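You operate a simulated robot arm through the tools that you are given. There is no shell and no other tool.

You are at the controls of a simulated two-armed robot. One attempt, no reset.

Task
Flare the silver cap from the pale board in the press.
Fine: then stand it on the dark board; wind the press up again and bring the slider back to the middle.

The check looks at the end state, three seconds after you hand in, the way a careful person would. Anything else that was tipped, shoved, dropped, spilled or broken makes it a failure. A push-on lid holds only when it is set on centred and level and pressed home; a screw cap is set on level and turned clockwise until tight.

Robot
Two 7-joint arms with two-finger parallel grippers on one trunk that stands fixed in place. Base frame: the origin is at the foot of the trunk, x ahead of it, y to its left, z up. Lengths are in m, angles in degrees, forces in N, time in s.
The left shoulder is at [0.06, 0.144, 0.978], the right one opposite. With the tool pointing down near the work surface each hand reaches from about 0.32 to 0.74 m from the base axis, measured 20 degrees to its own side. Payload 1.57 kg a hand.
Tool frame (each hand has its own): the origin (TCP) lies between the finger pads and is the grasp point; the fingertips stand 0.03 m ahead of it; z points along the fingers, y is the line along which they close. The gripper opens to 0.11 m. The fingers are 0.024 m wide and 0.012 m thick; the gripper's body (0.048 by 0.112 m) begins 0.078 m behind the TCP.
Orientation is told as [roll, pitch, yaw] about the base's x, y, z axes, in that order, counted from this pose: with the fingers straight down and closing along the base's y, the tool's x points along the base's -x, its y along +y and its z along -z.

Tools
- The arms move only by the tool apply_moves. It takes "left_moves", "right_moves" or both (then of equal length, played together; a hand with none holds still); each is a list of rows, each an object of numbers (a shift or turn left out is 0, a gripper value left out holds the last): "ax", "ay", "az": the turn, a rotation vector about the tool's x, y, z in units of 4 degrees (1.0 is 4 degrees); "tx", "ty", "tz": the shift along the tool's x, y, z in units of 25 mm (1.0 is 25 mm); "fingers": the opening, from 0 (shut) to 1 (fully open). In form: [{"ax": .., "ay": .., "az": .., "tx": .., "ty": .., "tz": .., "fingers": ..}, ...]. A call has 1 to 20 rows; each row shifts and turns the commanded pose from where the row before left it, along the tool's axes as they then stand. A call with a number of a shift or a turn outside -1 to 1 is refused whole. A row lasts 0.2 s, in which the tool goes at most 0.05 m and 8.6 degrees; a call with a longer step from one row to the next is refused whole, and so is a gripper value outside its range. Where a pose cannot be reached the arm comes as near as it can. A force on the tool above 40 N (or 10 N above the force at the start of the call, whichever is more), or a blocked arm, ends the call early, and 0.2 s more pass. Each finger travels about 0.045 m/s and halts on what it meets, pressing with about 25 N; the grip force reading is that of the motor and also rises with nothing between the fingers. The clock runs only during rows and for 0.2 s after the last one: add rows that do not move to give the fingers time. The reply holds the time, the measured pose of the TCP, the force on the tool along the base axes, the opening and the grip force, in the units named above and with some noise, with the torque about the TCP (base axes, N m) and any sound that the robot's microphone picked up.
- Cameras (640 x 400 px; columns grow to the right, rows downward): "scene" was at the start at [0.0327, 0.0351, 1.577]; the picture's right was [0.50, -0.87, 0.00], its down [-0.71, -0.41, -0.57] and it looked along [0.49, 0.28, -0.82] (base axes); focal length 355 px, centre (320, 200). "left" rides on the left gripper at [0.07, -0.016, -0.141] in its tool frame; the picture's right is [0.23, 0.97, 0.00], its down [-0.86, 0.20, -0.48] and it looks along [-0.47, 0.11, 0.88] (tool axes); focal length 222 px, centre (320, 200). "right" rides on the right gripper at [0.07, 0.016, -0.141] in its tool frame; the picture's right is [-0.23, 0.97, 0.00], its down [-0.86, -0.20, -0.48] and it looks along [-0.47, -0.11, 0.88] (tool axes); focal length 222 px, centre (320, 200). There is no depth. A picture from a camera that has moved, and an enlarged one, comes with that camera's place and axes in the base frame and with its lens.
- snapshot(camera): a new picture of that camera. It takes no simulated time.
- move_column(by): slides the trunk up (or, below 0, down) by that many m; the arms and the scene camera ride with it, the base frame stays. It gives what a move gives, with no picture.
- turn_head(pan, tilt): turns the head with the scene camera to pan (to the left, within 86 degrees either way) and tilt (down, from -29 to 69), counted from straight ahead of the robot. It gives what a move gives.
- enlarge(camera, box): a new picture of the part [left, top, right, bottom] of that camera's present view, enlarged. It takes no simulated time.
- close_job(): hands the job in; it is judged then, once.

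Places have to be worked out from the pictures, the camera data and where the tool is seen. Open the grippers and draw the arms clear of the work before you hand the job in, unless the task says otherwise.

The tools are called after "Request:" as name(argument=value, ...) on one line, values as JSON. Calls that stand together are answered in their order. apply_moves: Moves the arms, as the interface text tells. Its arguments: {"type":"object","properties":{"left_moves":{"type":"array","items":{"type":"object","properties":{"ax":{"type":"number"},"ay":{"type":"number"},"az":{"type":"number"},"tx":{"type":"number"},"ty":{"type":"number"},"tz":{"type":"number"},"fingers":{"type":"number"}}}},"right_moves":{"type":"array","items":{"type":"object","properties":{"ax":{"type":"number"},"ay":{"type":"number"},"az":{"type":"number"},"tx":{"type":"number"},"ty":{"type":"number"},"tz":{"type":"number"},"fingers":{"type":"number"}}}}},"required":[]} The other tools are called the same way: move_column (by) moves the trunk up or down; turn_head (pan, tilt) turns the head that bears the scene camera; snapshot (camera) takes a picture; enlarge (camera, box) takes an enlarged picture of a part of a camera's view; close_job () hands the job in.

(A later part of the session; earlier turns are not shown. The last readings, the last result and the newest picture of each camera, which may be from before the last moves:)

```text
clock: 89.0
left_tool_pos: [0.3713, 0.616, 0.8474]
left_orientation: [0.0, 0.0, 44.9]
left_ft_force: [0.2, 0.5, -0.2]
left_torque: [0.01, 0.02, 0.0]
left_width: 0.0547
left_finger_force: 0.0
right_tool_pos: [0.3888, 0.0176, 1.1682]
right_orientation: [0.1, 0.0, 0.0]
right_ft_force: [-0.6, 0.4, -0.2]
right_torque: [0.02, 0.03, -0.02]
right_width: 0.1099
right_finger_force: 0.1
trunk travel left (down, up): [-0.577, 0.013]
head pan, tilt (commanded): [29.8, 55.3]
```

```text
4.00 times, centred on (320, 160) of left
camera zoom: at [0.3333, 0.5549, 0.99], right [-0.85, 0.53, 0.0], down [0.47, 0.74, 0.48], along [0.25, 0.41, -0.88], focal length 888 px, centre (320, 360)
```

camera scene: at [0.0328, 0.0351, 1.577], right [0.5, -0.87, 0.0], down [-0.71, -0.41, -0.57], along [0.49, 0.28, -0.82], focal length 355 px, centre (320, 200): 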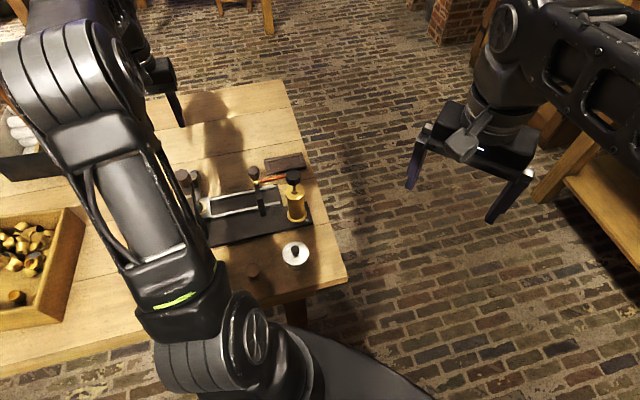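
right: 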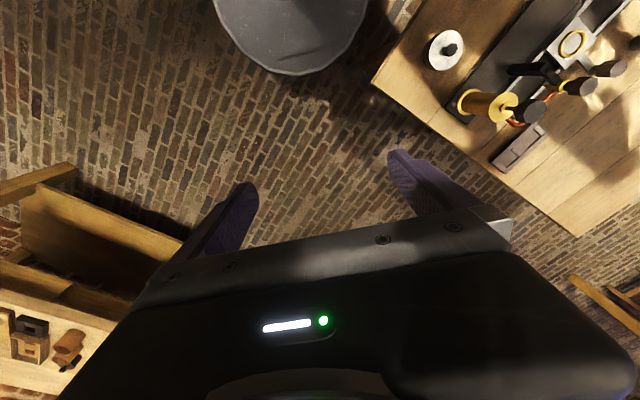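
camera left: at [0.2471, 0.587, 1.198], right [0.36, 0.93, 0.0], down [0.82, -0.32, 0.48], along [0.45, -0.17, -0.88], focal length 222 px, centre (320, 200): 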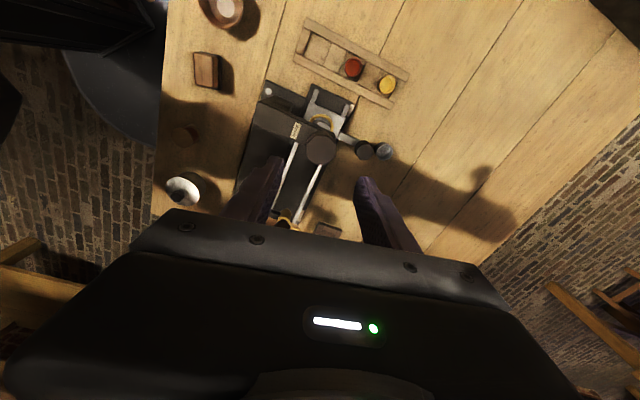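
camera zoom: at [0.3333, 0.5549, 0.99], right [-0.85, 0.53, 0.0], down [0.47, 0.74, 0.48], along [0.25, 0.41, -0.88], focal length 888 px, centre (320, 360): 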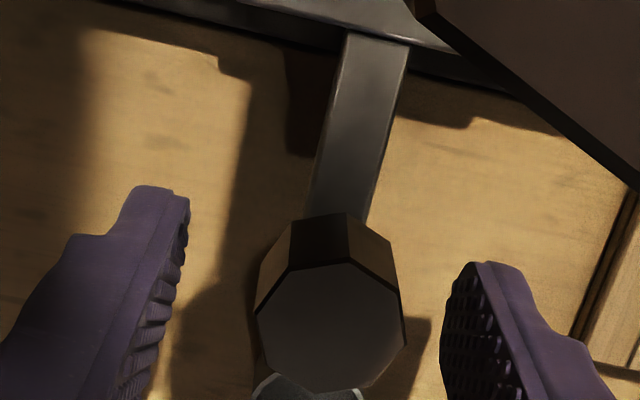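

Request:
apply_moves(left_moves=[{"ty": 0.05, "fingers": 0.35}, {"fingers": 0.2}, {"fingers": 0.15}, {"fingers": 0.15}, {"fingers": 0.15}])

Request:
apply_moves(left_moves=[{"ty": -0.06}, {"ty": -0.12}, {"ty": -0.2}, {"ty": -0.22}, {"ty": -0.25}, {"ty": -0.25}, {"ty": -0.25}, {"ty": -0.2}, {"ty": -0.12}, {"ty": -0.06}])

Request:
enlarge(camera="scene", box=[180, 165, 260, 215])

```text
clock: 90.2
left_tool_pos: [0.3699, 0.6168, 0.8487]
left_orientation: [0.0, 0.0, 44.8]
left_ft_force: [-0.4, -0.2, -0.6]
left_torque: [0.01, -0.07, 0.04]
left_width: 0.0274
left_finger_force: 38.4
right_tool_pos: [0.3896, 0.0183, 1.1671]
right_orientation: [-0.1, 0.0, 0.0]
right_ft_force: [-0.2, 0.1, 0.0]
right_torque: [0.01, 0.0, -0.05]
right_width: 0.1099
right_finger_force: 0.0
trunk travel left (down, up): [-0.577, 0.013]
head pan, tilt (commanded): [29.8, 55.3]
```

```text
clock: 92.4
left_tool_pos: [0.3987, 0.5883, 0.8473]
left_orientation: [0.1, 0.0, 44.8]
left_ft_force: [-1.0, 0.1, 6.0]
left_torque: [-0.72, 0.73, -0.02]
left_width: 0.0277
left_finger_force: 38.1
right_tool_pos: [0.3895, 0.0185, 1.169]
right_orientation: [-0.1, -0.1, 0.0]
right_ft_force: [-0.3, 0.2, 0.6]
right_torque: [0.0, -0.02, 0.0]
right_width: 0.1099
right_finger_force: 0.0
trunk travel left (down, up): [-0.577, 0.013]
head pan, tilt (commanded): [29.8, 55.3]
```

```text
8.00 times, centred on (220, 190) of scene
camera zoom: at [0.0325, 0.0348, 1.5771], right [0.5, -0.87, 0.0], down [-0.71, -0.41, -0.57], along [0.49, 0.28, -0.82], focal length 2843 px, centre (1120, 280)
```

zoom: 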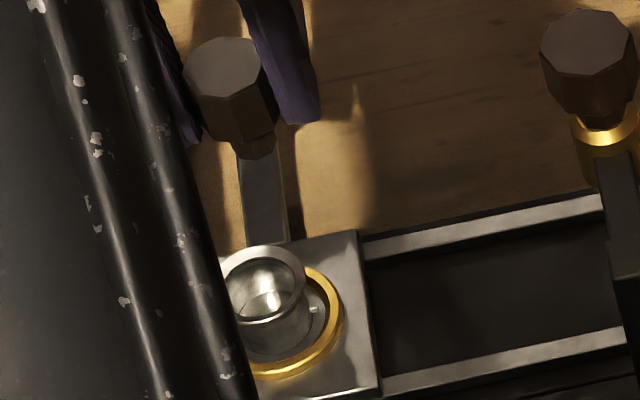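

The flared lip is plainly visible, and the cap rides along. I move the slider the remaining ~39 mm toward the middle.

Request:
apply_moves(left_moves=[{"ty": -0.06}, {"ty": -0.12}, {"ty": -0.2}, {"ty": -0.22}, {"ty": -0.25}, {"ty": -0.25}, {"ty": -0.2}, {"ty": -0.12}, {"ty": -0.06}, {}])

Request:
enlarge(camera="scene", box=[180, 180, 244, 220])

```text
clock: 94.6
left_tool_pos: [0.4257, 0.5611, 0.8481]
left_orientation: [0.0, -0.1, 44.7]
left_ft_force: [1.8, -0.8, 15.7]
left_torque: [-0.38, 0.27, 0.07]
left_width: 0.0275
left_finger_force: 37.6
right_tool_pos: [0.3888, 0.0172, 1.1677]
right_orientation: [0.1, 0.0, 0.0]
right_ft_force: [0.0, 0.9, -0.1]
right_torque: [-0.01, 0.02, 0.0]
right_width: 0.1101
right_finger_force: 0.0
trunk travel left (down, up): [-0.577, 0.013]
head pan, tilt (commanded): [29.8, 55.3]
```

```text
10.00 times, centred on (212, 200) of scene
camera zoom: at [0.0319, 0.0337, 1.5772], right [0.5, -0.87, 0.0], down [-0.71, -0.41, -0.57], along [0.49, 0.28, -0.82], focal length 3554 px, centre (1400, 200)
```

zoom: 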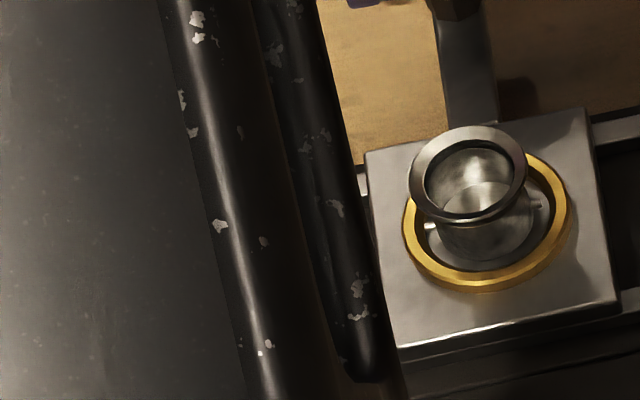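

The slider is back within about 1 mm of its original place. I relieve the vertical load, release the handle, and verify.

Request:
apply_moves(left_moves=[{"tz": -0.05}, {"fingers": 0.3}, {"fingers": 0.45}, {"fingers": 0.5}, {}])

Request:
enlarge(camera="scene", box=[180, 180, 244, 220])

```text
clock: 95.8
left_tool_pos: [0.4244, 0.5618, 0.8483]
left_orientation: [0.0, 0.0, 44.6]
left_ft_force: [0.2, -0.4, -0.2]
left_torque: [-0.01, 0.04, -0.03]
left_width: 0.055
left_finger_force: 0.2
right_tool_pos: [0.3906, 0.0176, 1.1668]
right_orientation: [0.0, 0.1, 0.0]
right_ft_force: [0.4, 0.5, 0.8]
right_torque: [0.01, 0.01, -0.01]
right_width: 0.11
right_finger_force: 0.1
trunk travel left (down, up): [-0.577, 0.013]
head pan, tilt (commanded): [29.8, 55.3]
```

```text
10.00 times, centred on (212, 200) of scene
camera zoom: at [0.0328, 0.0352, 1.577], right [0.5, -0.87, 0.0], down [-0.71, -0.41, -0.57], along [0.49, 0.28, -0.82], focal length 3554 px, centre (1400, 200)
```

zoom: 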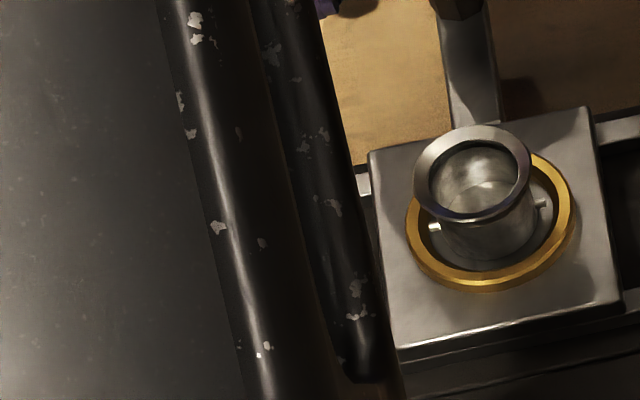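

The slider plate matches its starting image within about 1 mm, and the cap (lip now ~31 mm across) stands in the ring. I raise the hand and turn to yaw -45 to pick the cap up.

Request:
apply_moves(left_moves=[{"tz": -0.5}, {"tz": -1}, {"tz": -1}, {"tz": -1}, {"tz": -1}, {"tz": -1}, {"tz": -1}, {"tz": -1}, {"tz": -0.5}, {}])

Request:
apply_moves(left_moves=[{"az": 1}, {"az": 1}, {"az": 1}, {"az": 1}, {"az": 1}, {"az": 1}, {"az": 1}, {"az": 1}, {"az": 1}, {"az": 1}, {"az": 1}, {"az": 1}, {"az": 1}, {"az": 1}, {"az": 1}, {"az": 1}, {"az": 1}, {"az": 1}, {"az": 1}, {"az": 1}])

Request:
apply_moves(left_moves=[{"az": 1}, {"az": 1}, {"az": 0.4}, {"ty": -0.8}, {"ty": -0.8}, {"ty": -0.8}, {"ty": -0.7}, {}])

Request:
enlarge(camera="left", box=[240, 80, 400, 180])

Request:
snapshot(camera="scene")

```text
clock: 98.0
left_tool_pos: [0.4252, 0.5618, 1.0486]
left_orientation: [0.0, -0.1, 44.6]
left_ft_force: [-0.1, -0.5, -0.7]
left_torque: [0.01, 0.0, 0.02]
left_width: 0.0551
left_finger_force: 0.1
right_tool_pos: [0.3899, 0.0183, 1.1683]
right_orientation: [0.0, 0.1, 0.0]
right_ft_force: [-0.3, 0.0, 0.7]
right_torque: [-0.01, 0.0, 0.02]
right_width: 0.1102
right_finger_force: 0.0
trunk travel left (down, up): [-0.577, 0.013]
head pan, tilt (commanded): [29.8, 55.3]
```

```text
clock: 102.2
left_tool_pos: [0.4252, 0.5629, 1.0491]
left_orientation: [0.0, 0.1, -35.3]
left_ft_force: [-0.9, -0.2, 0.4]
left_torque: [-0.02, 0.0, 0.04]
left_width: 0.0549
left_finger_force: 0.1
right_tool_pos: [0.39, 0.0189, 1.1679]
right_orientation: [0.0, 0.1, -0.1]
right_ft_force: [-0.5, 0.2, -1.1]
right_torque: [0.03, -0.01, 0.01]
right_width: 0.1101
right_finger_force: 0.0
trunk travel left (down, up): [-0.577, 0.013]
head pan, tilt (commanded): [29.8, 55.3]
```

```text
clock: 104.0
left_tool_pos: [0.3702, 0.5084, 1.0469]
left_orientation: [0.0, 0.0, -44.7]
left_ft_force: [0.1, 0.1, -0.2]
left_torque: [-0.01, -0.01, -0.01]
left_width: 0.055
left_finger_force: 0.0
right_tool_pos: [0.3905, 0.019, 1.1676]
right_orientation: [0.0, 0.0, 0.0]
right_ft_force: [-0.2, 0.6, -0.6]
right_torque: [0.01, 0.0, 0.01]
right_width: 0.1098
right_finger_force: 0.0
trunk travel left (down, up): [-0.577, 0.013]
head pan, tilt (commanded): [29.8, 55.3]
```

```text
4.00 times, centred on (320, 130) of left
camera zoom: at [0.3101, 0.546, 1.1895], right [0.53, 0.85, 0.0], down [0.75, -0.46, 0.48], along [0.41, -0.25, -0.88], focal length 888 px, centre (320, 480)
```

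zoom: 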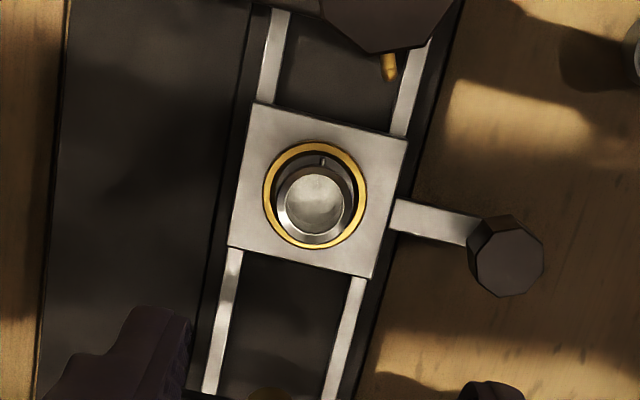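

```text
taken
camera scene: at [0.033, 0.0353, 1.577], right [0.5, -0.87, 0.0], down [-0.71, -0.41, -0.57], along [0.49, 0.28, -0.82], focal length 355 px, centre (320, 200)
```

scene: 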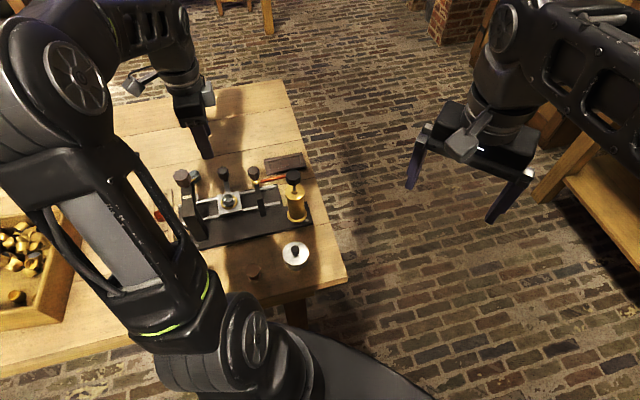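

The flared cap's centre is at about (0.373, 0.505). I correct by 3–4 mm and descend to z≈0.89 for the next check.

Request:
apply_moves(left_moves=[{"tx": -0.15, "ty": -0.04}, {"tz": 1}, {"tz": 1}, {"tz": 1}, {"tz": 1}, {"tz": 1}, {"tz": 1}, {"tz": 0.3}, {}])

Request:
enlarge(camera="left", box=[240, 100, 400, 200])

```text
clock: 106.0
left_tool_pos: [0.3713, 0.5048, 0.8912]
left_orientation: [-0.1, -0.1, -44.9]
left_ft_force: [-1.2, 0.4, 0.2]
left_torque: [0.01, 0.02, 0.03]
left_width: 0.0552
left_finger_force: 0.0
right_tool_pos: [0.3902, 0.0189, 1.168]
right_orientation: [0.0, 0.0, 0.0]
right_ft_force: [0.2, -0.1, -0.5]
right_torque: [0.0, -0.04, -0.01]
right_width: 0.11
right_finger_force: 0.0
trunk travel left (down, up): [-0.577, 0.013]
head pan, tilt (commanded): [29.8, 55.3]
```

```text
4.00 times, centred on (320, 150) of left
camera zoom: at [0.3096, 0.5422, 1.0335], right [0.53, 0.85, 0.0], down [0.75, -0.46, 0.48], along [0.41, -0.25, -0.88], focal length 888 px, centre (320, 400)
```

zoom: 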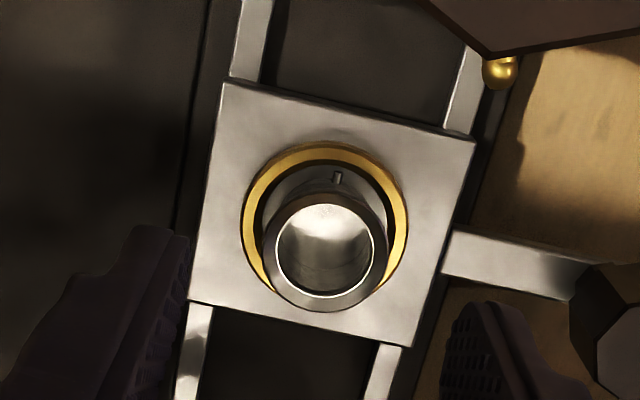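

Request:
apply_moves(left_moves=[{"tx": -0.06, "ty": 0.06}, {"tz": 0.5}, {"tz": 0.5}, {"tz": 0.4}, {}])

Request:
enlarge(camera="left", box=[240, 110, 400, 210])

```text
clock: 107.2
left_tool_pos: [0.3742, 0.5027, 0.8575]
left_orientation: [0.1, 0.0, -44.9]
left_ft_force: [-1.0, 0.6, 0.3]
left_torque: [-0.01, -0.01, 0.02]
left_width: 0.0551
left_finger_force: 0.1
right_tool_pos: [0.39, 0.0183, 1.1684]
right_orientation: [0.1, -0.1, 0.1]
right_ft_force: [-0.1, -0.4, -0.3]
right_torque: [-0.01, 0.0, 0.02]
right_width: 0.1101
right_finger_force: 0.0
trunk travel left (down, up): [-0.577, 0.013]
head pan, tilt (commanded): [29.8, 55.3]
```

```text
4.00 times, centred on (320, 160) of left
camera zoom: at [0.3134, 0.5401, 0.999], right [0.53, 0.85, 0.0], down [0.75, -0.46, 0.48], along [0.41, -0.25, -0.88], focal length 888 px, centre (320, 360)
```

zoom: 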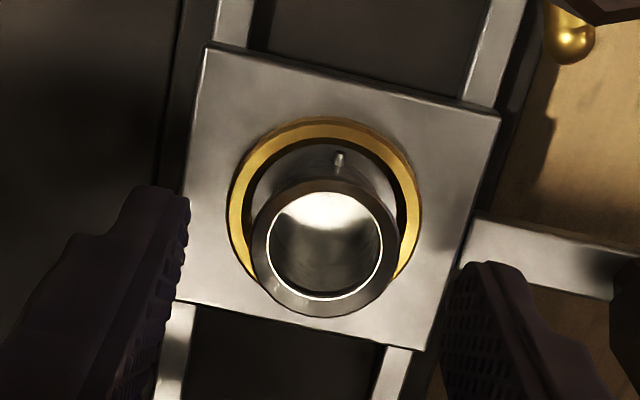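

Request:
apply_moves(left_moves=[{"tx": 0.04, "ty": 0.03}, {"tz": 0.3}, {"tz": 0.26}, {}])

Request:
enlarge(camera="left", box=[240, 110, 400, 210])

```text
clock: 108.2
left_tool_pos: [0.374, 0.5038, 0.8423]
left_orientation: [0.0, 0.0, -44.8]
left_ft_force: [-0.5, 0.0, 0.2]
left_torque: [-0.01, 0.01, 0.0]
left_width: 0.055
left_finger_force: 0.1
right_tool_pos: [0.3905, 0.0191, 1.1675]
right_orientation: [0.0, 0.0, 0.0]
right_ft_force: [-0.6, -0.6, 0.1]
right_torque: [-0.02, 0.02, 0.0]
right_width: 0.11
right_finger_force: 0.0
trunk travel left (down, up): [-0.577, 0.013]
head pan, tilt (commanded): [29.8, 55.3]
```

```text
4.00 times, centred on (320, 160) of left
camera zoom: at [0.3131, 0.541, 0.9845], right [0.53, 0.85, 0.0], down [0.75, -0.46, 0.48], along [0.41, -0.25, -0.88], focal length 888 px, centre (320, 360)
```

zoom: 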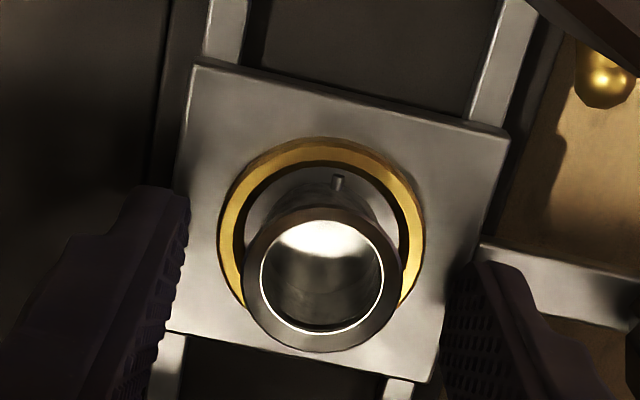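

The cap is centred between the fingers within 1 mm. I close the grip.

Request:
apply_moves(left_moves=[{"fingers": 0.35}, {"fingers": 0.2}, {"fingers": 0.15}, {"fingers": 0.15}, {"fingers": 0.15}])

Request:
enlarge(camera="left", box=[240, 110, 400, 210])

```text
clock: 109.4
left_tool_pos: [0.3738, 0.504, 0.8424]
left_orientation: [0.0, 0.0, -44.9]
left_ft_force: [0.2, -0.7, 0.0]
left_torque: [-0.02, 0.01, -0.02]
left_width: 0.0219
left_finger_force: 25.2
right_tool_pos: [0.3893, 0.0192, 1.1677]
right_orientation: [-0.1, 0.0, 0.0]
right_ft_force: [0.0, 0.8, 0.1]
right_torque: [-0.02, -0.01, 0.05]
right_width: 0.1102
right_finger_force: 0.0
trunk travel left (down, up): [-0.577, 0.013]
head pan, tilt (commanded): [29.8, 55.3]
```

```text
4.00 times, centred on (320, 160) of left
camera zoom: at [0.313, 0.541, 0.9846], right [0.53, 0.85, 0.0], down [0.75, -0.46, 0.48], along [0.41, -0.25, -0.88], focal length 888 px, centre (320, 360)
```

zoom: 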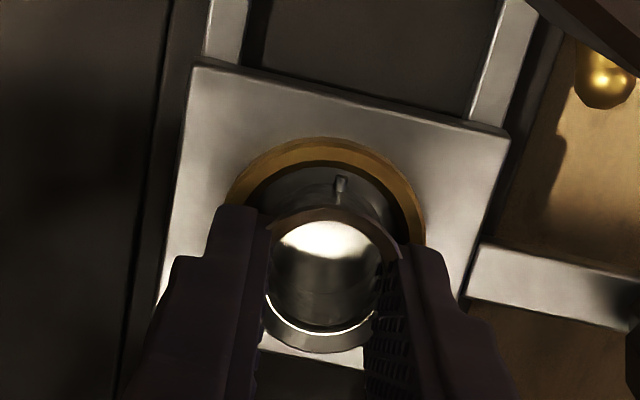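

The grip closed on the cap's body at 21.9 mm. I lift it straight up out of the ring.

Request:
apply_moves(left_moves=[{"tz": -0.2}, {"tz": -0.4}, {"tz": -0.6}, {"tz": -0.8}, {"tz": -1}, {"tz": -1}, {"tz": -1}, {"tz": -1}, {"tz": -0.4}, {}])

Request:
enlarge(camera="left", box=[240, 80, 400, 180])

Request:
enlarge(camera="scene", box=[165, 120, 325, 220])

```text
clock: 111.6
left_tool_pos: [0.3743, 0.5021, 1.0025]
left_orientation: [0.0, 0.0, -45.0]
left_ft_force: [0.2, -0.4, -0.6]
left_torque: [0.02, 0.01, 0.01]
left_width: 0.0216
left_finger_force: 25.5
right_tool_pos: [0.3892, 0.02, 1.1673]
right_orientation: [0.0, 0.0, 0.0]
right_ft_force: [-0.1, 0.1, -0.3]
right_torque: [-0.01, -0.02, -0.01]
right_width: 0.1101
right_finger_force: 0.1
trunk travel left (down, up): [-0.577, 0.013]
head pan, tilt (commanded): [29.8, 55.3]
```

```text
4.00 times, centred on (320, 130) of left
camera zoom: at [0.3133, 0.5402, 1.1433], right [0.53, 0.85, 0.0], down [0.75, -0.46, 0.48], along [0.41, -0.25, -0.88], focal length 888 px, centre (320, 480)
```

zoom: 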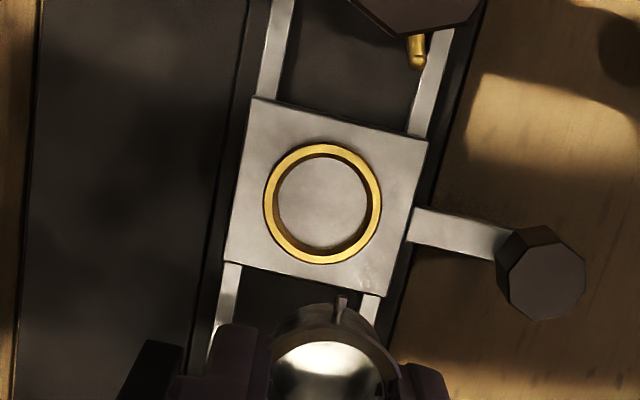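

```text
4.00 times, centred on (245, 170) of scene
camera zoom: at [0.0327, 0.0351, 1.577], right [0.5, -0.87, 0.0], down [-0.71, -0.41, -0.57], along [0.49, 0.28, -0.82], focal length 1421 px, centre (620, 320)
```

zoom: 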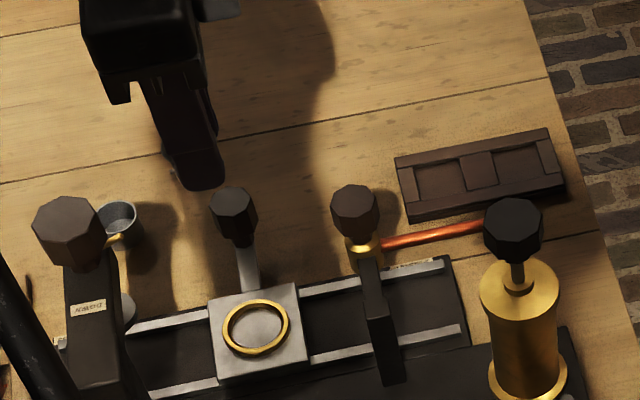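

The cap is held cleanly and the ring is empty. I carry it at z≈1.0 over to the dark board's nearer pocket, at about (0.554, 0.4855).

Request:
apply_moves(left_moves=[{"tx": -0.4, "ty": 0.33}, {"tx": -0.8, "ty": 0.66}, {"tx": -0.8, "ty": 0.66}, {"tx": -0.8, "ty": 0.66}, {"tx": -0.8, "ty": 0.66}, {"tx": -0.8, "ty": 0.66}, {"tx": -0.75, "ty": 0.65}, {"tx": -0.4, "ty": 0.33}, {}])

Request:
snapshot(camera="left")

Request:
enlarge(camera="left", box=[240, 80, 400, 180])

Request:
snapshot(camera="scene")

```text
clock: 113.6
left_tool_pos: [0.554, 0.4892, 1.0013]
left_orientation: [0.0, 0.1, -44.9]
left_ft_force: [0.2, 0.3, 0.2]
left_torque: [0.02, -0.02, 0.0]
left_width: 0.0218
left_finger_force: 25.0
right_tool_pos: [0.3902, 0.0174, 1.1675]
right_orientation: [0.0, -0.1, 0.0]
right_ft_force: [-0.1, -0.4, -0.4]
right_torque: [0.0, -0.01, 0.0]
right_width: 0.11
right_finger_force: 0.0
trunk travel left (down, up): [-0.577, 0.013]
head pan, tilt (commanded): [29.8, 55.3]
```

```text
taken
camera left: at [0.4937, 0.5263, 1.1432], right [0.53, 0.85, 0.0], down [0.75, -0.46, 0.48], along [0.41, -0.25, -0.88], focal length 222 px, centre (320, 200)
```

left: 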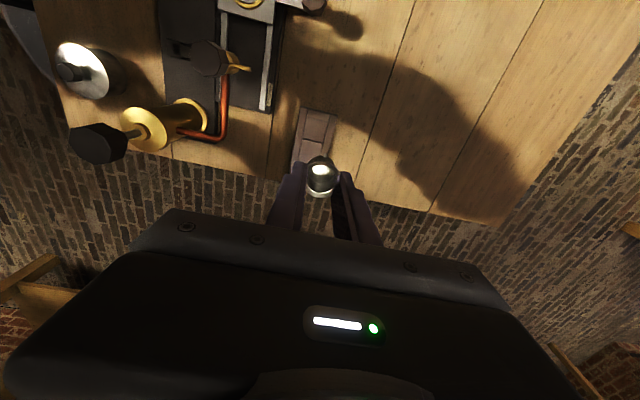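

```text
4.00 times, centred on (320, 130) of left
camera zoom: at [0.4937, 0.5263, 1.1432], right [0.53, 0.85, 0.0], down [0.75, -0.46, 0.48], along [0.41, -0.25, -0.88], focal length 888 px, centre (320, 480)
```

zoom: 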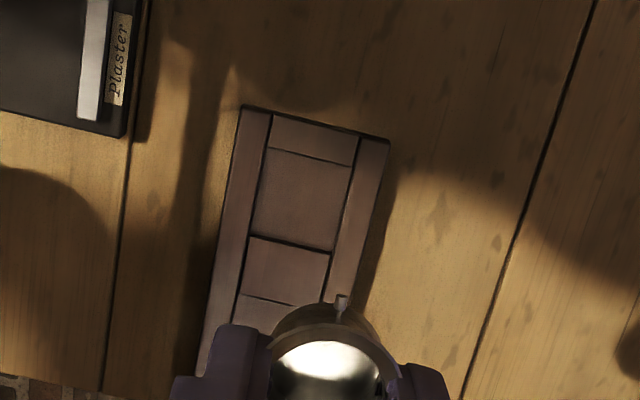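

```text
taken
camera scene: at [0.0327, 0.0351, 1.577], right [0.5, -0.87, 0.0], down [-0.71, -0.41, -0.57], along [0.49, 0.28, -0.82], focal length 355 px, centre (320, 200)
```

scene: 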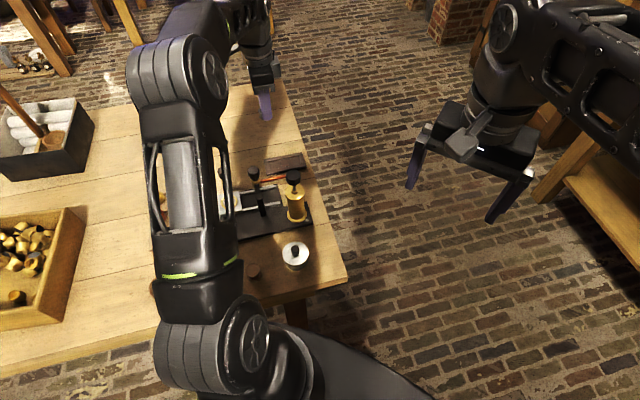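

The near pocket's centre works out to about (0.550, 0.482, floor ≈0.78). I shift 8 mm toward -b and descend to z≈0.875.

Request:
apply_moves(left_moves=[{"tx": -0.07, "ty": -0.31}, {"tz": 1}, {"tz": 1}, {"tz": 1}, {"tz": 1}, {"tz": 1}, {}])

Request:
enlarge(camera="left", box=[240, 90, 400, 190])

Request:
enlarge(camera="scene", box=[245, 140, 325, 190])

```text
clock: 115.2
left_tool_pos: [0.545, 0.4829, 0.8767]
left_orientation: [0.1, 0.0, -44.9]
left_ft_force: [0.9, -0.8, 0.2]
left_torque: [0.03, -0.02, 0.0]
left_width: 0.0221
left_finger_force: 25.2
right_tool_pos: [0.3898, 0.0186, 1.1668]
right_orientation: [0.1, 0.0, 0.1]
right_ft_force: [0.1, -0.3, 0.4]
right_torque: [-0.02, 0.02, 0.0]
right_width: 0.1101
right_finger_force: 0.0
trunk travel left (down, up): [-0.577, 0.013]
head pan, tilt (commanded): [29.8, 55.3]
```

```text
4.00 times, centred on (320, 140) of left
camera zoom: at [0.4844, 0.5194, 1.0188], right [0.53, 0.85, 0.0], down [0.75, -0.46, 0.48], along [0.41, -0.25, -0.88], focal length 888 px, centre (320, 440)
```

zoom: 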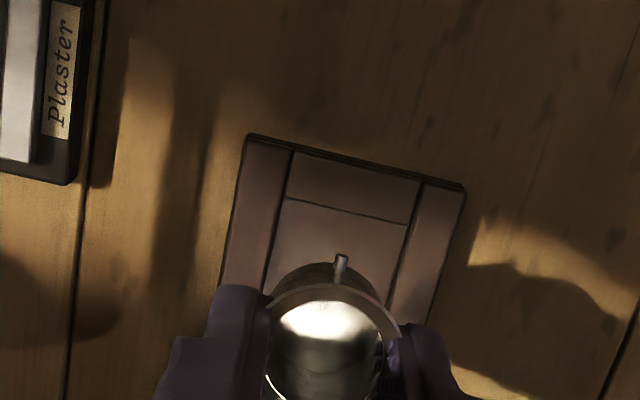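

```text
8.00 times, centred on (285, 165) of scene
camera zoom: at [0.0325, 0.0349, 1.577], right [0.5, -0.87, 0.0], down [-0.71, -0.41, -0.57], along [0.49, 0.28, -0.82], focal length 2843 px, centre (600, 480)
```

zoom: 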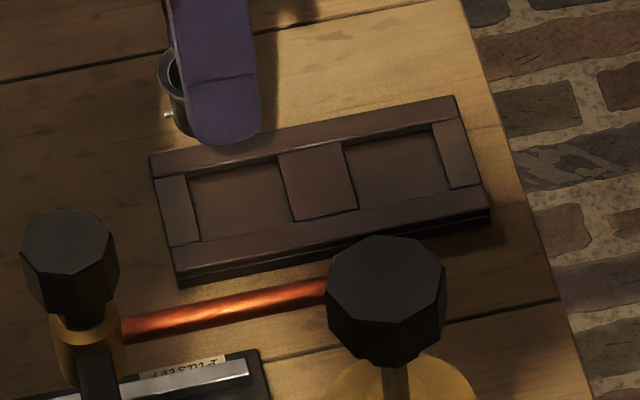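

The pocket centre now measures (0.551, 0.4815); the hand is 5 mm short along +a and 3 mm along +b. I correct and lower 20 mm.

Request:
apply_moves(left_moves=[{"tx": -0.2, "ty": 0.12}, {"tz": 0.4}, {"tz": 0.4}, {}])

Request:
enlarge(camera="left", box=[240, 90, 400, 190])

Request:
enlarge(camera="scene", box=[250, 140, 314, 180])

```text
clock: 116.2
left_tool_pos: [0.5542, 0.4809, 0.8574]
left_orientation: [-0.1, -0.1, -44.8]
left_ft_force: [-0.7, 0.4, 0.2]
left_torque: [0.01, -0.01, 0.0]
left_width: 0.0221
left_finger_force: 25.3
right_tool_pos: [0.3896, 0.0176, 1.1684]
right_orientation: [0.0, 0.0, 0.0]
right_ft_force: [-0.6, -1.0, -0.7]
right_torque: [0.01, 0.0, -0.02]
right_width: 0.11
right_finger_force: 0.1
trunk travel left (down, up): [-0.577, 0.013]
head pan, tilt (commanded): [29.8, 55.3]
```

```text
4.00 times, centred on (320, 140) of left
camera zoom: at [0.4935, 0.518, 0.9985], right [0.53, 0.85, 0.0], down [0.75, -0.46, 0.48], along [0.41, -0.25, -0.88], focal length 888 px, centre (320, 440)
```

zoom: 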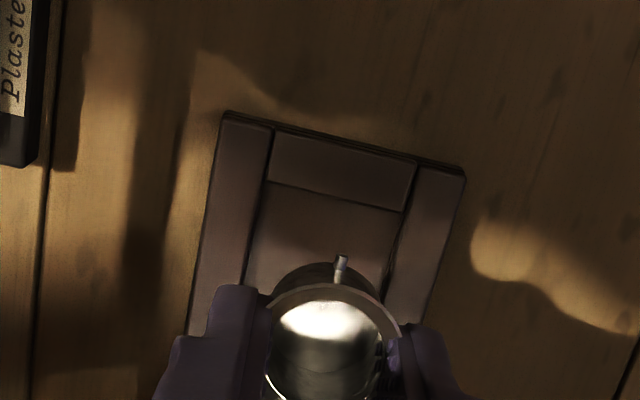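

```text
10.00 times, centred on (282, 160) of scene
camera zoom: at [0.0327, 0.0351, 1.577], right [0.5, -0.87, 0.0], down [-0.71, -0.41, -0.57], along [0.49, 0.28, -0.82], focal length 3554 px, centre (700, 600)
```

zoom: 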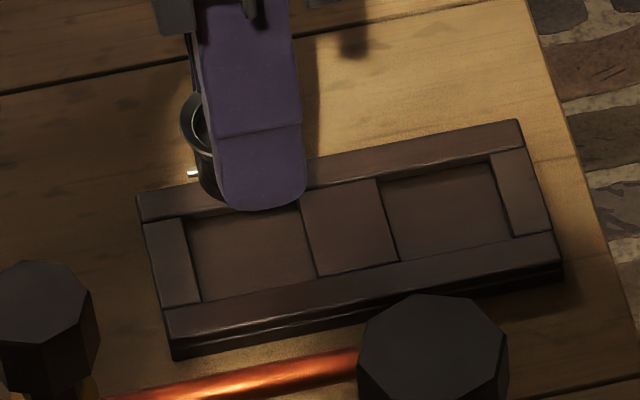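

Both views put the pocket centre near (0.551, 0.482). I trim 3 mm back and lower to z≈0.842, still above the board, to check again.

Request:
apply_moves(left_moves=[{"tx": 0.09, "ty": -0.05}, {"tz": 0.3}, {"tz": 0.3}, {}])

Request:
enlarge(camera="left", box=[256, 110, 384, 190])

Request:
enlarge(camera="scene", box=[258, 145, 306, 175])

```text
clock: 117.2
left_tool_pos: [0.5533, 0.4825, 0.8407]
left_orientation: [0.0, 0.0, -44.9]
left_ft_force: [0.2, 0.1, 0.0]
left_torque: [0.0, -0.02, -0.01]
left_width: 0.0218
left_finger_force: 24.8
right_tool_pos: [0.3897, 0.0192, 1.1679]
right_orientation: [0.1, 0.0, 0.0]
right_ft_force: [1.3, -0.2, 0.5]
right_torque: [0.0, -0.03, -0.01]
right_width: 0.1099
right_finger_force: 0.1
trunk travel left (down, up): [-0.577, 0.013]
head pan, tilt (commanded): [29.8, 55.3]
```

```text
5.00 times, centred on (320, 150) of left
camera zoom: at [0.491, 0.5195, 0.9833], right [0.53, 0.85, 0.0], down [0.75, -0.46, 0.48], along [0.41, -0.25, -0.88], focal length 1111 px, centre (320, 450)
```

zoom: 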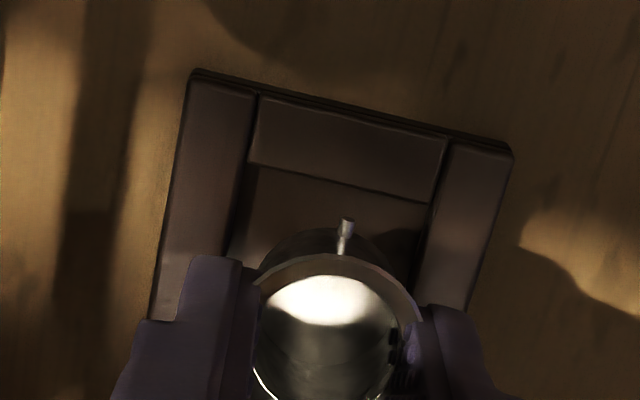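

```text
13.33 times, centred on (282, 160) of scene
camera zoom: at [0.0328, 0.0351, 1.577], right [0.5, -0.87, 0.0], down [-0.71, -0.41, -0.57], along [0.49, 0.28, -0.82], focal length 4738 px, centre (827, 733)
```

zoom: 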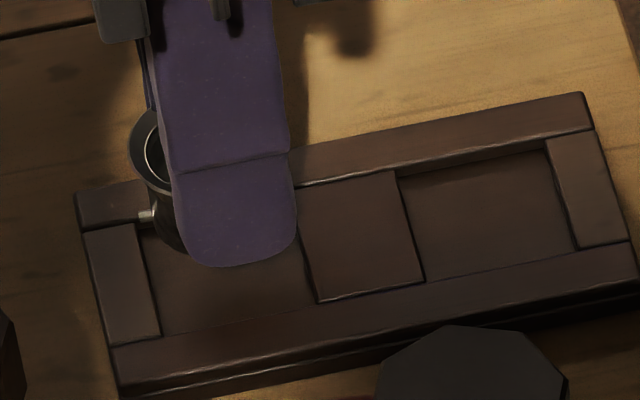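

Scene and hand views agree the cap is over the pocket within about 2 mm. I trim 1 mm and lower in small steps, watching for contact.

Request:
apply_moves(left_moves=[{"ty": -0.04}, {"tz": 0.2}, {"tz": 0.16}, {}])

Request:
enlarge(camera="left", box=[256, 110, 384, 190])

Request:
enlarge(camera="scene", box=[258, 145, 306, 175])

```text
clock: 118.2
left_tool_pos: [0.5516, 0.4812, 0.8326]
left_orientation: [0.0, 0.1, -44.8]
left_ft_force: [-0.3, -0.8, 0.4]
left_torque: [-0.01, 0.0, -0.03]
left_width: 0.0219
left_finger_force: 24.8
right_tool_pos: [0.389, 0.0202, 1.167]
right_orientation: [0.1, -0.1, -0.1]
right_ft_force: [-0.2, 0.4, -0.2]
right_torque: [-0.01, -0.01, 0.01]
right_width: 0.1101
right_finger_force: 0.2
trunk travel left (down, up): [-0.577, 0.013]
head pan, tilt (commanded): [29.8, 55.3]
```

```text
5.00 times, centred on (320, 150) of left
camera zoom: at [0.4912, 0.5178, 0.9747], right [0.53, 0.85, 0.0], down [0.75, -0.46, 0.48], along [0.41, -0.25, -0.88], focal length 1111 px, centre (320, 450)
```

zoom: 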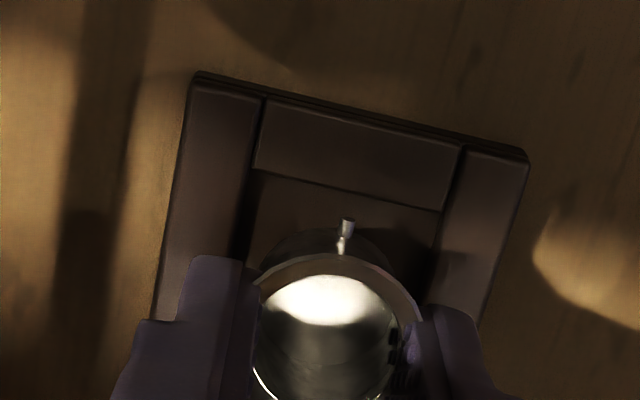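

```text
13.33 times, centred on (282, 160) of scene
camera zoom: at [0.0328, 0.0352, 1.577], right [0.5, -0.87, 0.0], down [-0.71, -0.41, -0.57], along [0.49, 0.28, -0.82], focal length 4738 px, centre (827, 733)
```

zoom: 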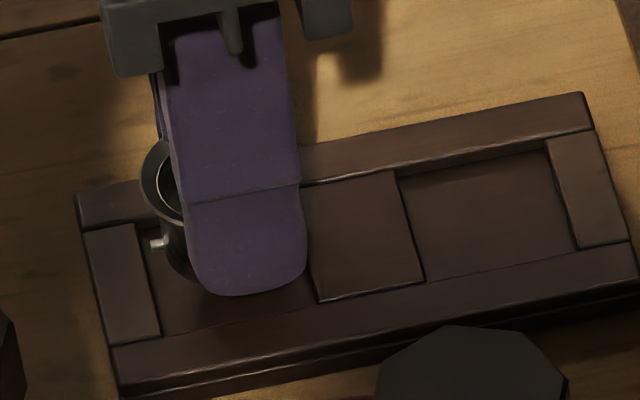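

Request:
apply_moves(left_moves=[{"tz": 0.1}, {"tz": 0.1}, {}])

```text
clock: 119.0
left_tool_pos: [0.552, 0.4811, 0.8269]
left_orientation: [-0.1, 0.0, -44.8]
left_ft_force: [0.6, 0.0, -0.3]
left_torque: [0.02, 0.02, 0.01]
left_width: 0.0221
left_finger_force: 24.8
right_tool_pos: [0.3908, 0.0186, 1.1682]
right_orientation: [0.0, 0.0, 0.1]
right_ft_force: [-0.1, 0.7, 0.5]
right_torque: [0.0, -0.03, -0.01]
right_width: 0.1098
right_finger_force: 0.1
trunk travel left (down, up): [-0.577, 0.013]
head pan, tilt (commanded): [29.8, 55.3]
```

No contact at z=0.827 yet; I expect the floor at about 0.822, so I go on in 2 mm steps.

Request:
apply_moves(left_moves=[{"tz": 0.08}, {"tz": 0.08}, {}])

Request:
enlarge(camera="left", box=[256, 110, 384, 190])

Request:
enlarge(camera="scene", box=[258, 145, 306, 175])

```text
clock: 119.8
left_tool_pos: [0.5511, 0.4805, 0.8244]
left_orientation: [0.0, 0.0, -44.8]
left_ft_force: [-0.2, 0.6, -1.1]
left_torque: [-0.01, 0.01, -0.01]
left_width: 0.0219
left_finger_force: 24.6
right_tool_pos: [0.3899, 0.0197, 1.1675]
right_orientation: [0.0, 0.0, 0.0]
right_ft_force: [-0.3, -0.2, -0.2]
right_torque: [0.01, -0.02, -0.02]
right_width: 0.1101
right_finger_force: 0.1
trunk travel left (down, up): [-0.577, 0.013]
head pan, tilt (commanded): [29.8, 55.3]
```

```text
5.00 times, centred on (320, 150) of left
camera zoom: at [0.4908, 0.5178, 0.9658], right [0.53, 0.85, 0.0], down [0.75, -0.46, 0.48], along [0.41, -0.25, -0.88], focal length 1111 px, centre (320, 450)
```

zoom: 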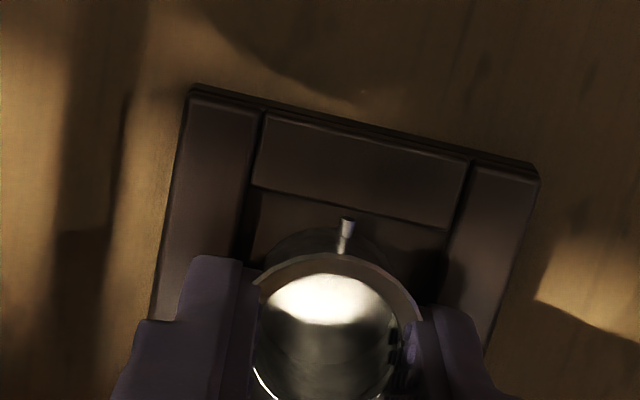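

```text
13.33 times, centred on (282, 160) of scene
camera zoom: at [0.0328, 0.0351, 1.577], right [0.5, -0.87, 0.0], down [-0.71, -0.41, -0.57], along [0.49, 0.28, -0.82], focal length 4738 px, centre (827, 733)
```

zoom: 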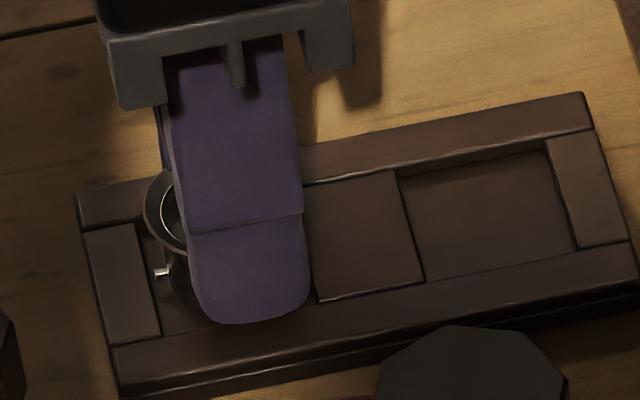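

Request:
apply_moves(left_moves=[{"tz": 0.06}, {"tz": 0.06}, {}])

```text
clock: 120.6
left_tool_pos: [0.5522, 0.4808, 0.8214]
left_orientation: [0.2, -0.1, -44.9]
left_ft_force: [0.7, 1.9, 7.9]
left_torque: [0.09, 0.01, 0.04]
left_width: 0.022
left_finger_force: 24.7
right_tool_pos: [0.3903, 0.0179, 1.1676]
right_orientation: [0.2, 0.0, 0.0]
right_ft_force: [-0.1, 0.4, 0.3]
right_torque: [0.0, -0.01, -0.02]
right_width: 0.1101
right_finger_force: 0.0
trunk travel left (down, up): [-0.577, 0.013]
head pan, tilt (commanded): [29.8, 55.3]
```

Contact at z=0.8214 with about 8 N, matching the expected pocket floor. I release the cap.

Request:
apply_moves(left_moves=[{"fingers": 0.28}, {"fingers": 0.36}, {"fingers": 0.42}, {"fingers": 0.42}, {}])

Request:
enlarge(camera="left", box=[256, 110, 384, 190])

Request:
enlarge(camera="scene", box=[258, 145, 306, 175])

```text
clock: 121.8
left_tool_pos: [0.552, 0.4797, 0.82]
left_orientation: [0.0, 0.0, -44.8]
left_ft_force: [-0.5, 0.3, 0.9]
left_torque: [-0.03, -0.01, -0.02]
left_width: 0.0463
left_finger_force: 0.1
right_tool_pos: [0.3893, 0.0189, 1.1675]
right_orientation: [-0.1, 0.0, -0.1]
right_ft_force: [1.0, 0.1, 0.6]
right_torque: [0.0, -0.05, -0.01]
right_width: 0.1101
right_finger_force: 0.1
trunk travel left (down, up): [-0.577, 0.013]
head pan, tilt (commanded): [29.8, 55.3]
```

```text
5.00 times, centred on (320, 150) of left
camera zoom: at [0.4911, 0.5178, 0.9625], right [0.53, 0.85, 0.0], down [0.75, -0.46, 0.48], along [0.41, -0.25, -0.88], focal length 1111 px, centre (320, 450)
```

zoom: 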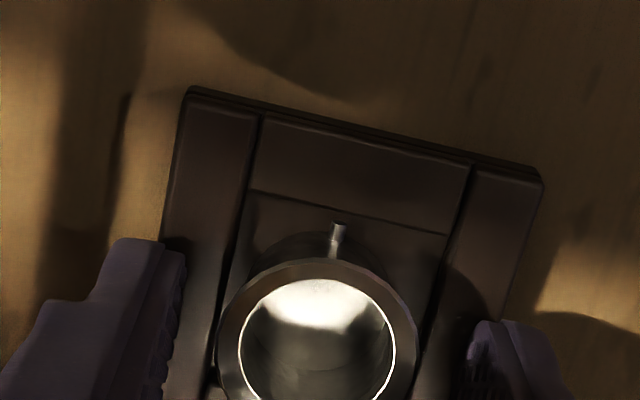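

```text
13.33 times, centred on (282, 160) of scene
camera zoom: at [0.0328, 0.0352, 1.577], right [0.5, -0.87, 0.0], down [-0.71, -0.41, -0.57], along [0.49, 0.28, -0.82], focal length 4738 px, centre (827, 733)
```

zoom: 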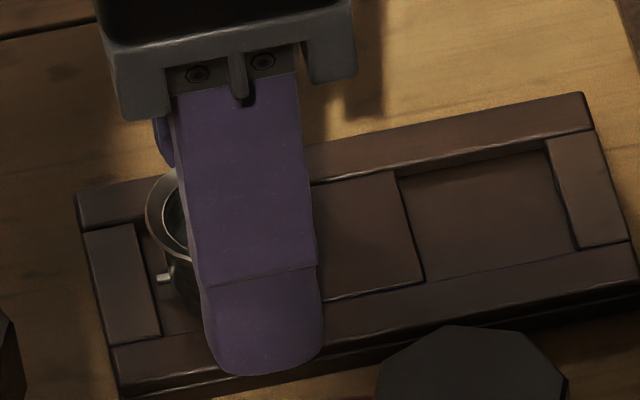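

The cap stands in the pocket, clear of both fingers. I open a little wider and raise the hand straight up.

Request:
apply_moves(left_moves=[{"fingers": 0.52}, {}, {"tz": -0.3}, {"tz": -0.6}, {"tz": -0.9}, {"tz": -1}, {"tz": -1}, {"tz": -1}, {"tz": -1}, {"tz": -1}, {}])

Request:
enlarge(camera="scene", box=[250, 140, 314, 180])

Request:
enlarge(camera="left", box=[240, 80, 400, 180])

```text
clock: 124.2
left_tool_pos: [0.5524, 0.4813, 0.9906]
left_orientation: [0.0, 0.0, -44.9]
left_ft_force: [0.1, 0.1, 0.6]
left_torque: [0.04, -0.01, -0.02]
left_width: 0.0571
left_finger_force: 0.1
right_tool_pos: [0.3906, 0.019, 1.1685]
right_orientation: [0.0, -0.1, 0.1]
right_ft_force: [-0.4, -0.1, 0.3]
right_torque: [0.02, 0.02, 0.02]
right_width: 0.1101
right_finger_force: 0.0
trunk travel left (down, up): [-0.577, 0.013]
head pan, tilt (commanded): [29.8, 55.3]
```

```text
10.00 times, centred on (282, 160) of scene
camera zoom: at [0.0329, 0.0353, 1.577], right [0.5, -0.87, 0.0], down [-0.71, -0.41, -0.57], along [0.49, 0.28, -0.82], focal length 3554 px, centre (700, 600)
```

zoom: 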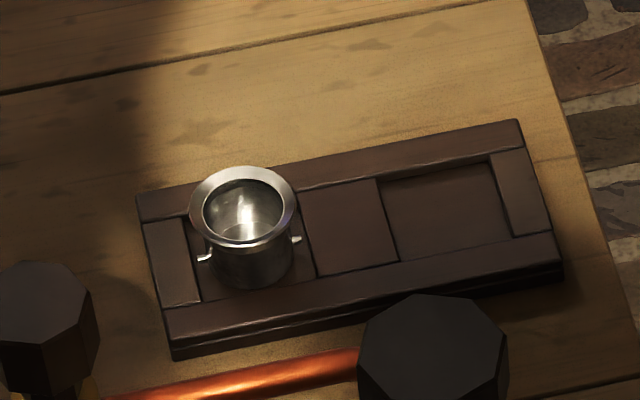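

```text
4.00 times, centred on (320, 130) of left
camera zoom: at [0.4926, 0.5181, 1.1322], right [0.53, 0.85, 0.0], down [0.75, -0.46, 0.48], along [0.41, -0.25, -0.88], focal length 888 px, centre (320, 480)
```

zoom: 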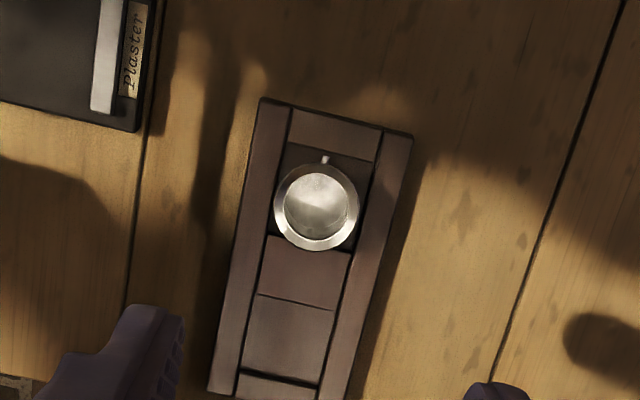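

The flared cap stands upright in the dark board's pocket. I raise the hand and draw it back clear, then check the slider, press and the other items.

Request:
apply_moves(left_moves=[{"tz": -1}, {"tz": -1}, {"tz": -1}, {"tz": -1}, {"tz": -1}, {"tz": -1}, {"tz": -1}])

Request:
apply_moves(left_moves=[{"tx": 0.4, "ty": -0.85}, {"tx": 0.4, "ty": -0.85}, {"tx": 0.4, "ty": -0.85}, {"tx": 0.4, "ty": -0.85}, {"tx": 0.4, "ty": -0.85}, {"tx": 0.4, "ty": -0.85}, {"tx": 0.4, "ty": -0.85}, {"tx": 0.4, "ty": -0.85}, {"tx": 0.4, "ty": -0.85}, {"tx": 0.4, "ty": -0.85}, {"tx": 0.4, "ty": -0.85}, {"tx": 0.4, "ty": -0.85}, {}])

Request:
snapshot(camera="scene")

Request:
snapshot(camera="left")

```text
clock: 125.8
left_tool_pos: [0.5539, 0.4793, 1.0745]
left_orientation: [0.0, 0.0, -44.8]
left_ft_force: [-0.3, 0.3, -0.8]
left_torque: [0.01, 0.03, -0.01]
left_width: 0.0571
left_finger_force: 0.1
left hand out of reach, approached as far as the arm can: row 4, 5, 6, 7
right_tool_pos: [0.3898, 0.0201, 1.1679]
right_orientation: [0.0, 0.0, 0.0]
right_ft_force: [-0.5, 1.1, 0.3]
right_torque: [0.02, -0.01, 0.02]
right_width: 0.11
right_finger_force: 0.1
trunk travel left (down, up): [-0.577, 0.013]
head pan, tilt (commanded): [29.8, 55.3]
```

```text
clock: 128.6
left_tool_pos: [0.2887, 0.3822, 1.075]
left_orientation: [0.1, 0.0, -44.8]
left_ft_force: [-0.1, 0.4, -0.8]
left_torque: [0.02, 0.0, 0.01]
left_width: 0.0569
left_finger_force: 0.0
right_tool_pos: [0.3907, 0.0181, 1.1675]
right_orientation: [0.0, 0.0, 0.0]
right_ft_force: [0.4, 0.5, 0.0]
right_torque: [0.03, 0.04, 0.0]
right_width: 0.1101
right_finger_force: 0.1
trunk travel left (down, up): [-0.577, 0.013]
head pan, tilt (commanded): [29.8, 55.3]
```

```text
taken
camera scene: at [0.0333, 0.0353, 1.577], right [0.5, -0.87, 0.0], down [-0.71, -0.41, -0.57], along [0.49, 0.28, -0.82], focal length 355 px, centre (320, 200)
```

scene: 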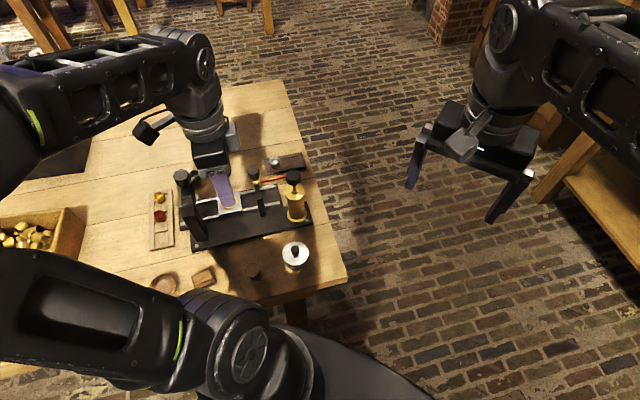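

```text
taken
camera left: at [0.2271, 0.4194, 1.216], right [0.53, 0.85, 0.0], down [0.75, -0.46, 0.48], along [0.41, -0.25, -0.88], focal length 222 px, centre (320, 200)
```

left: 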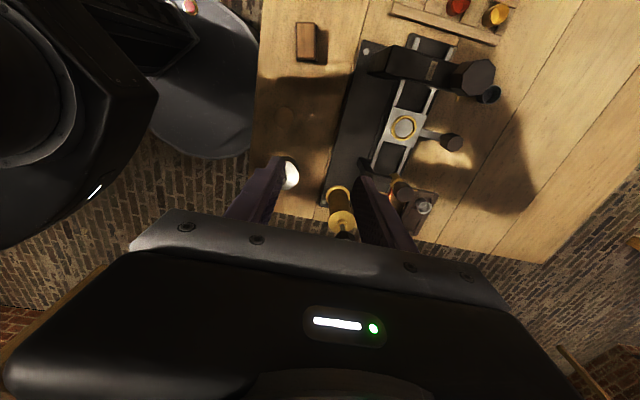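

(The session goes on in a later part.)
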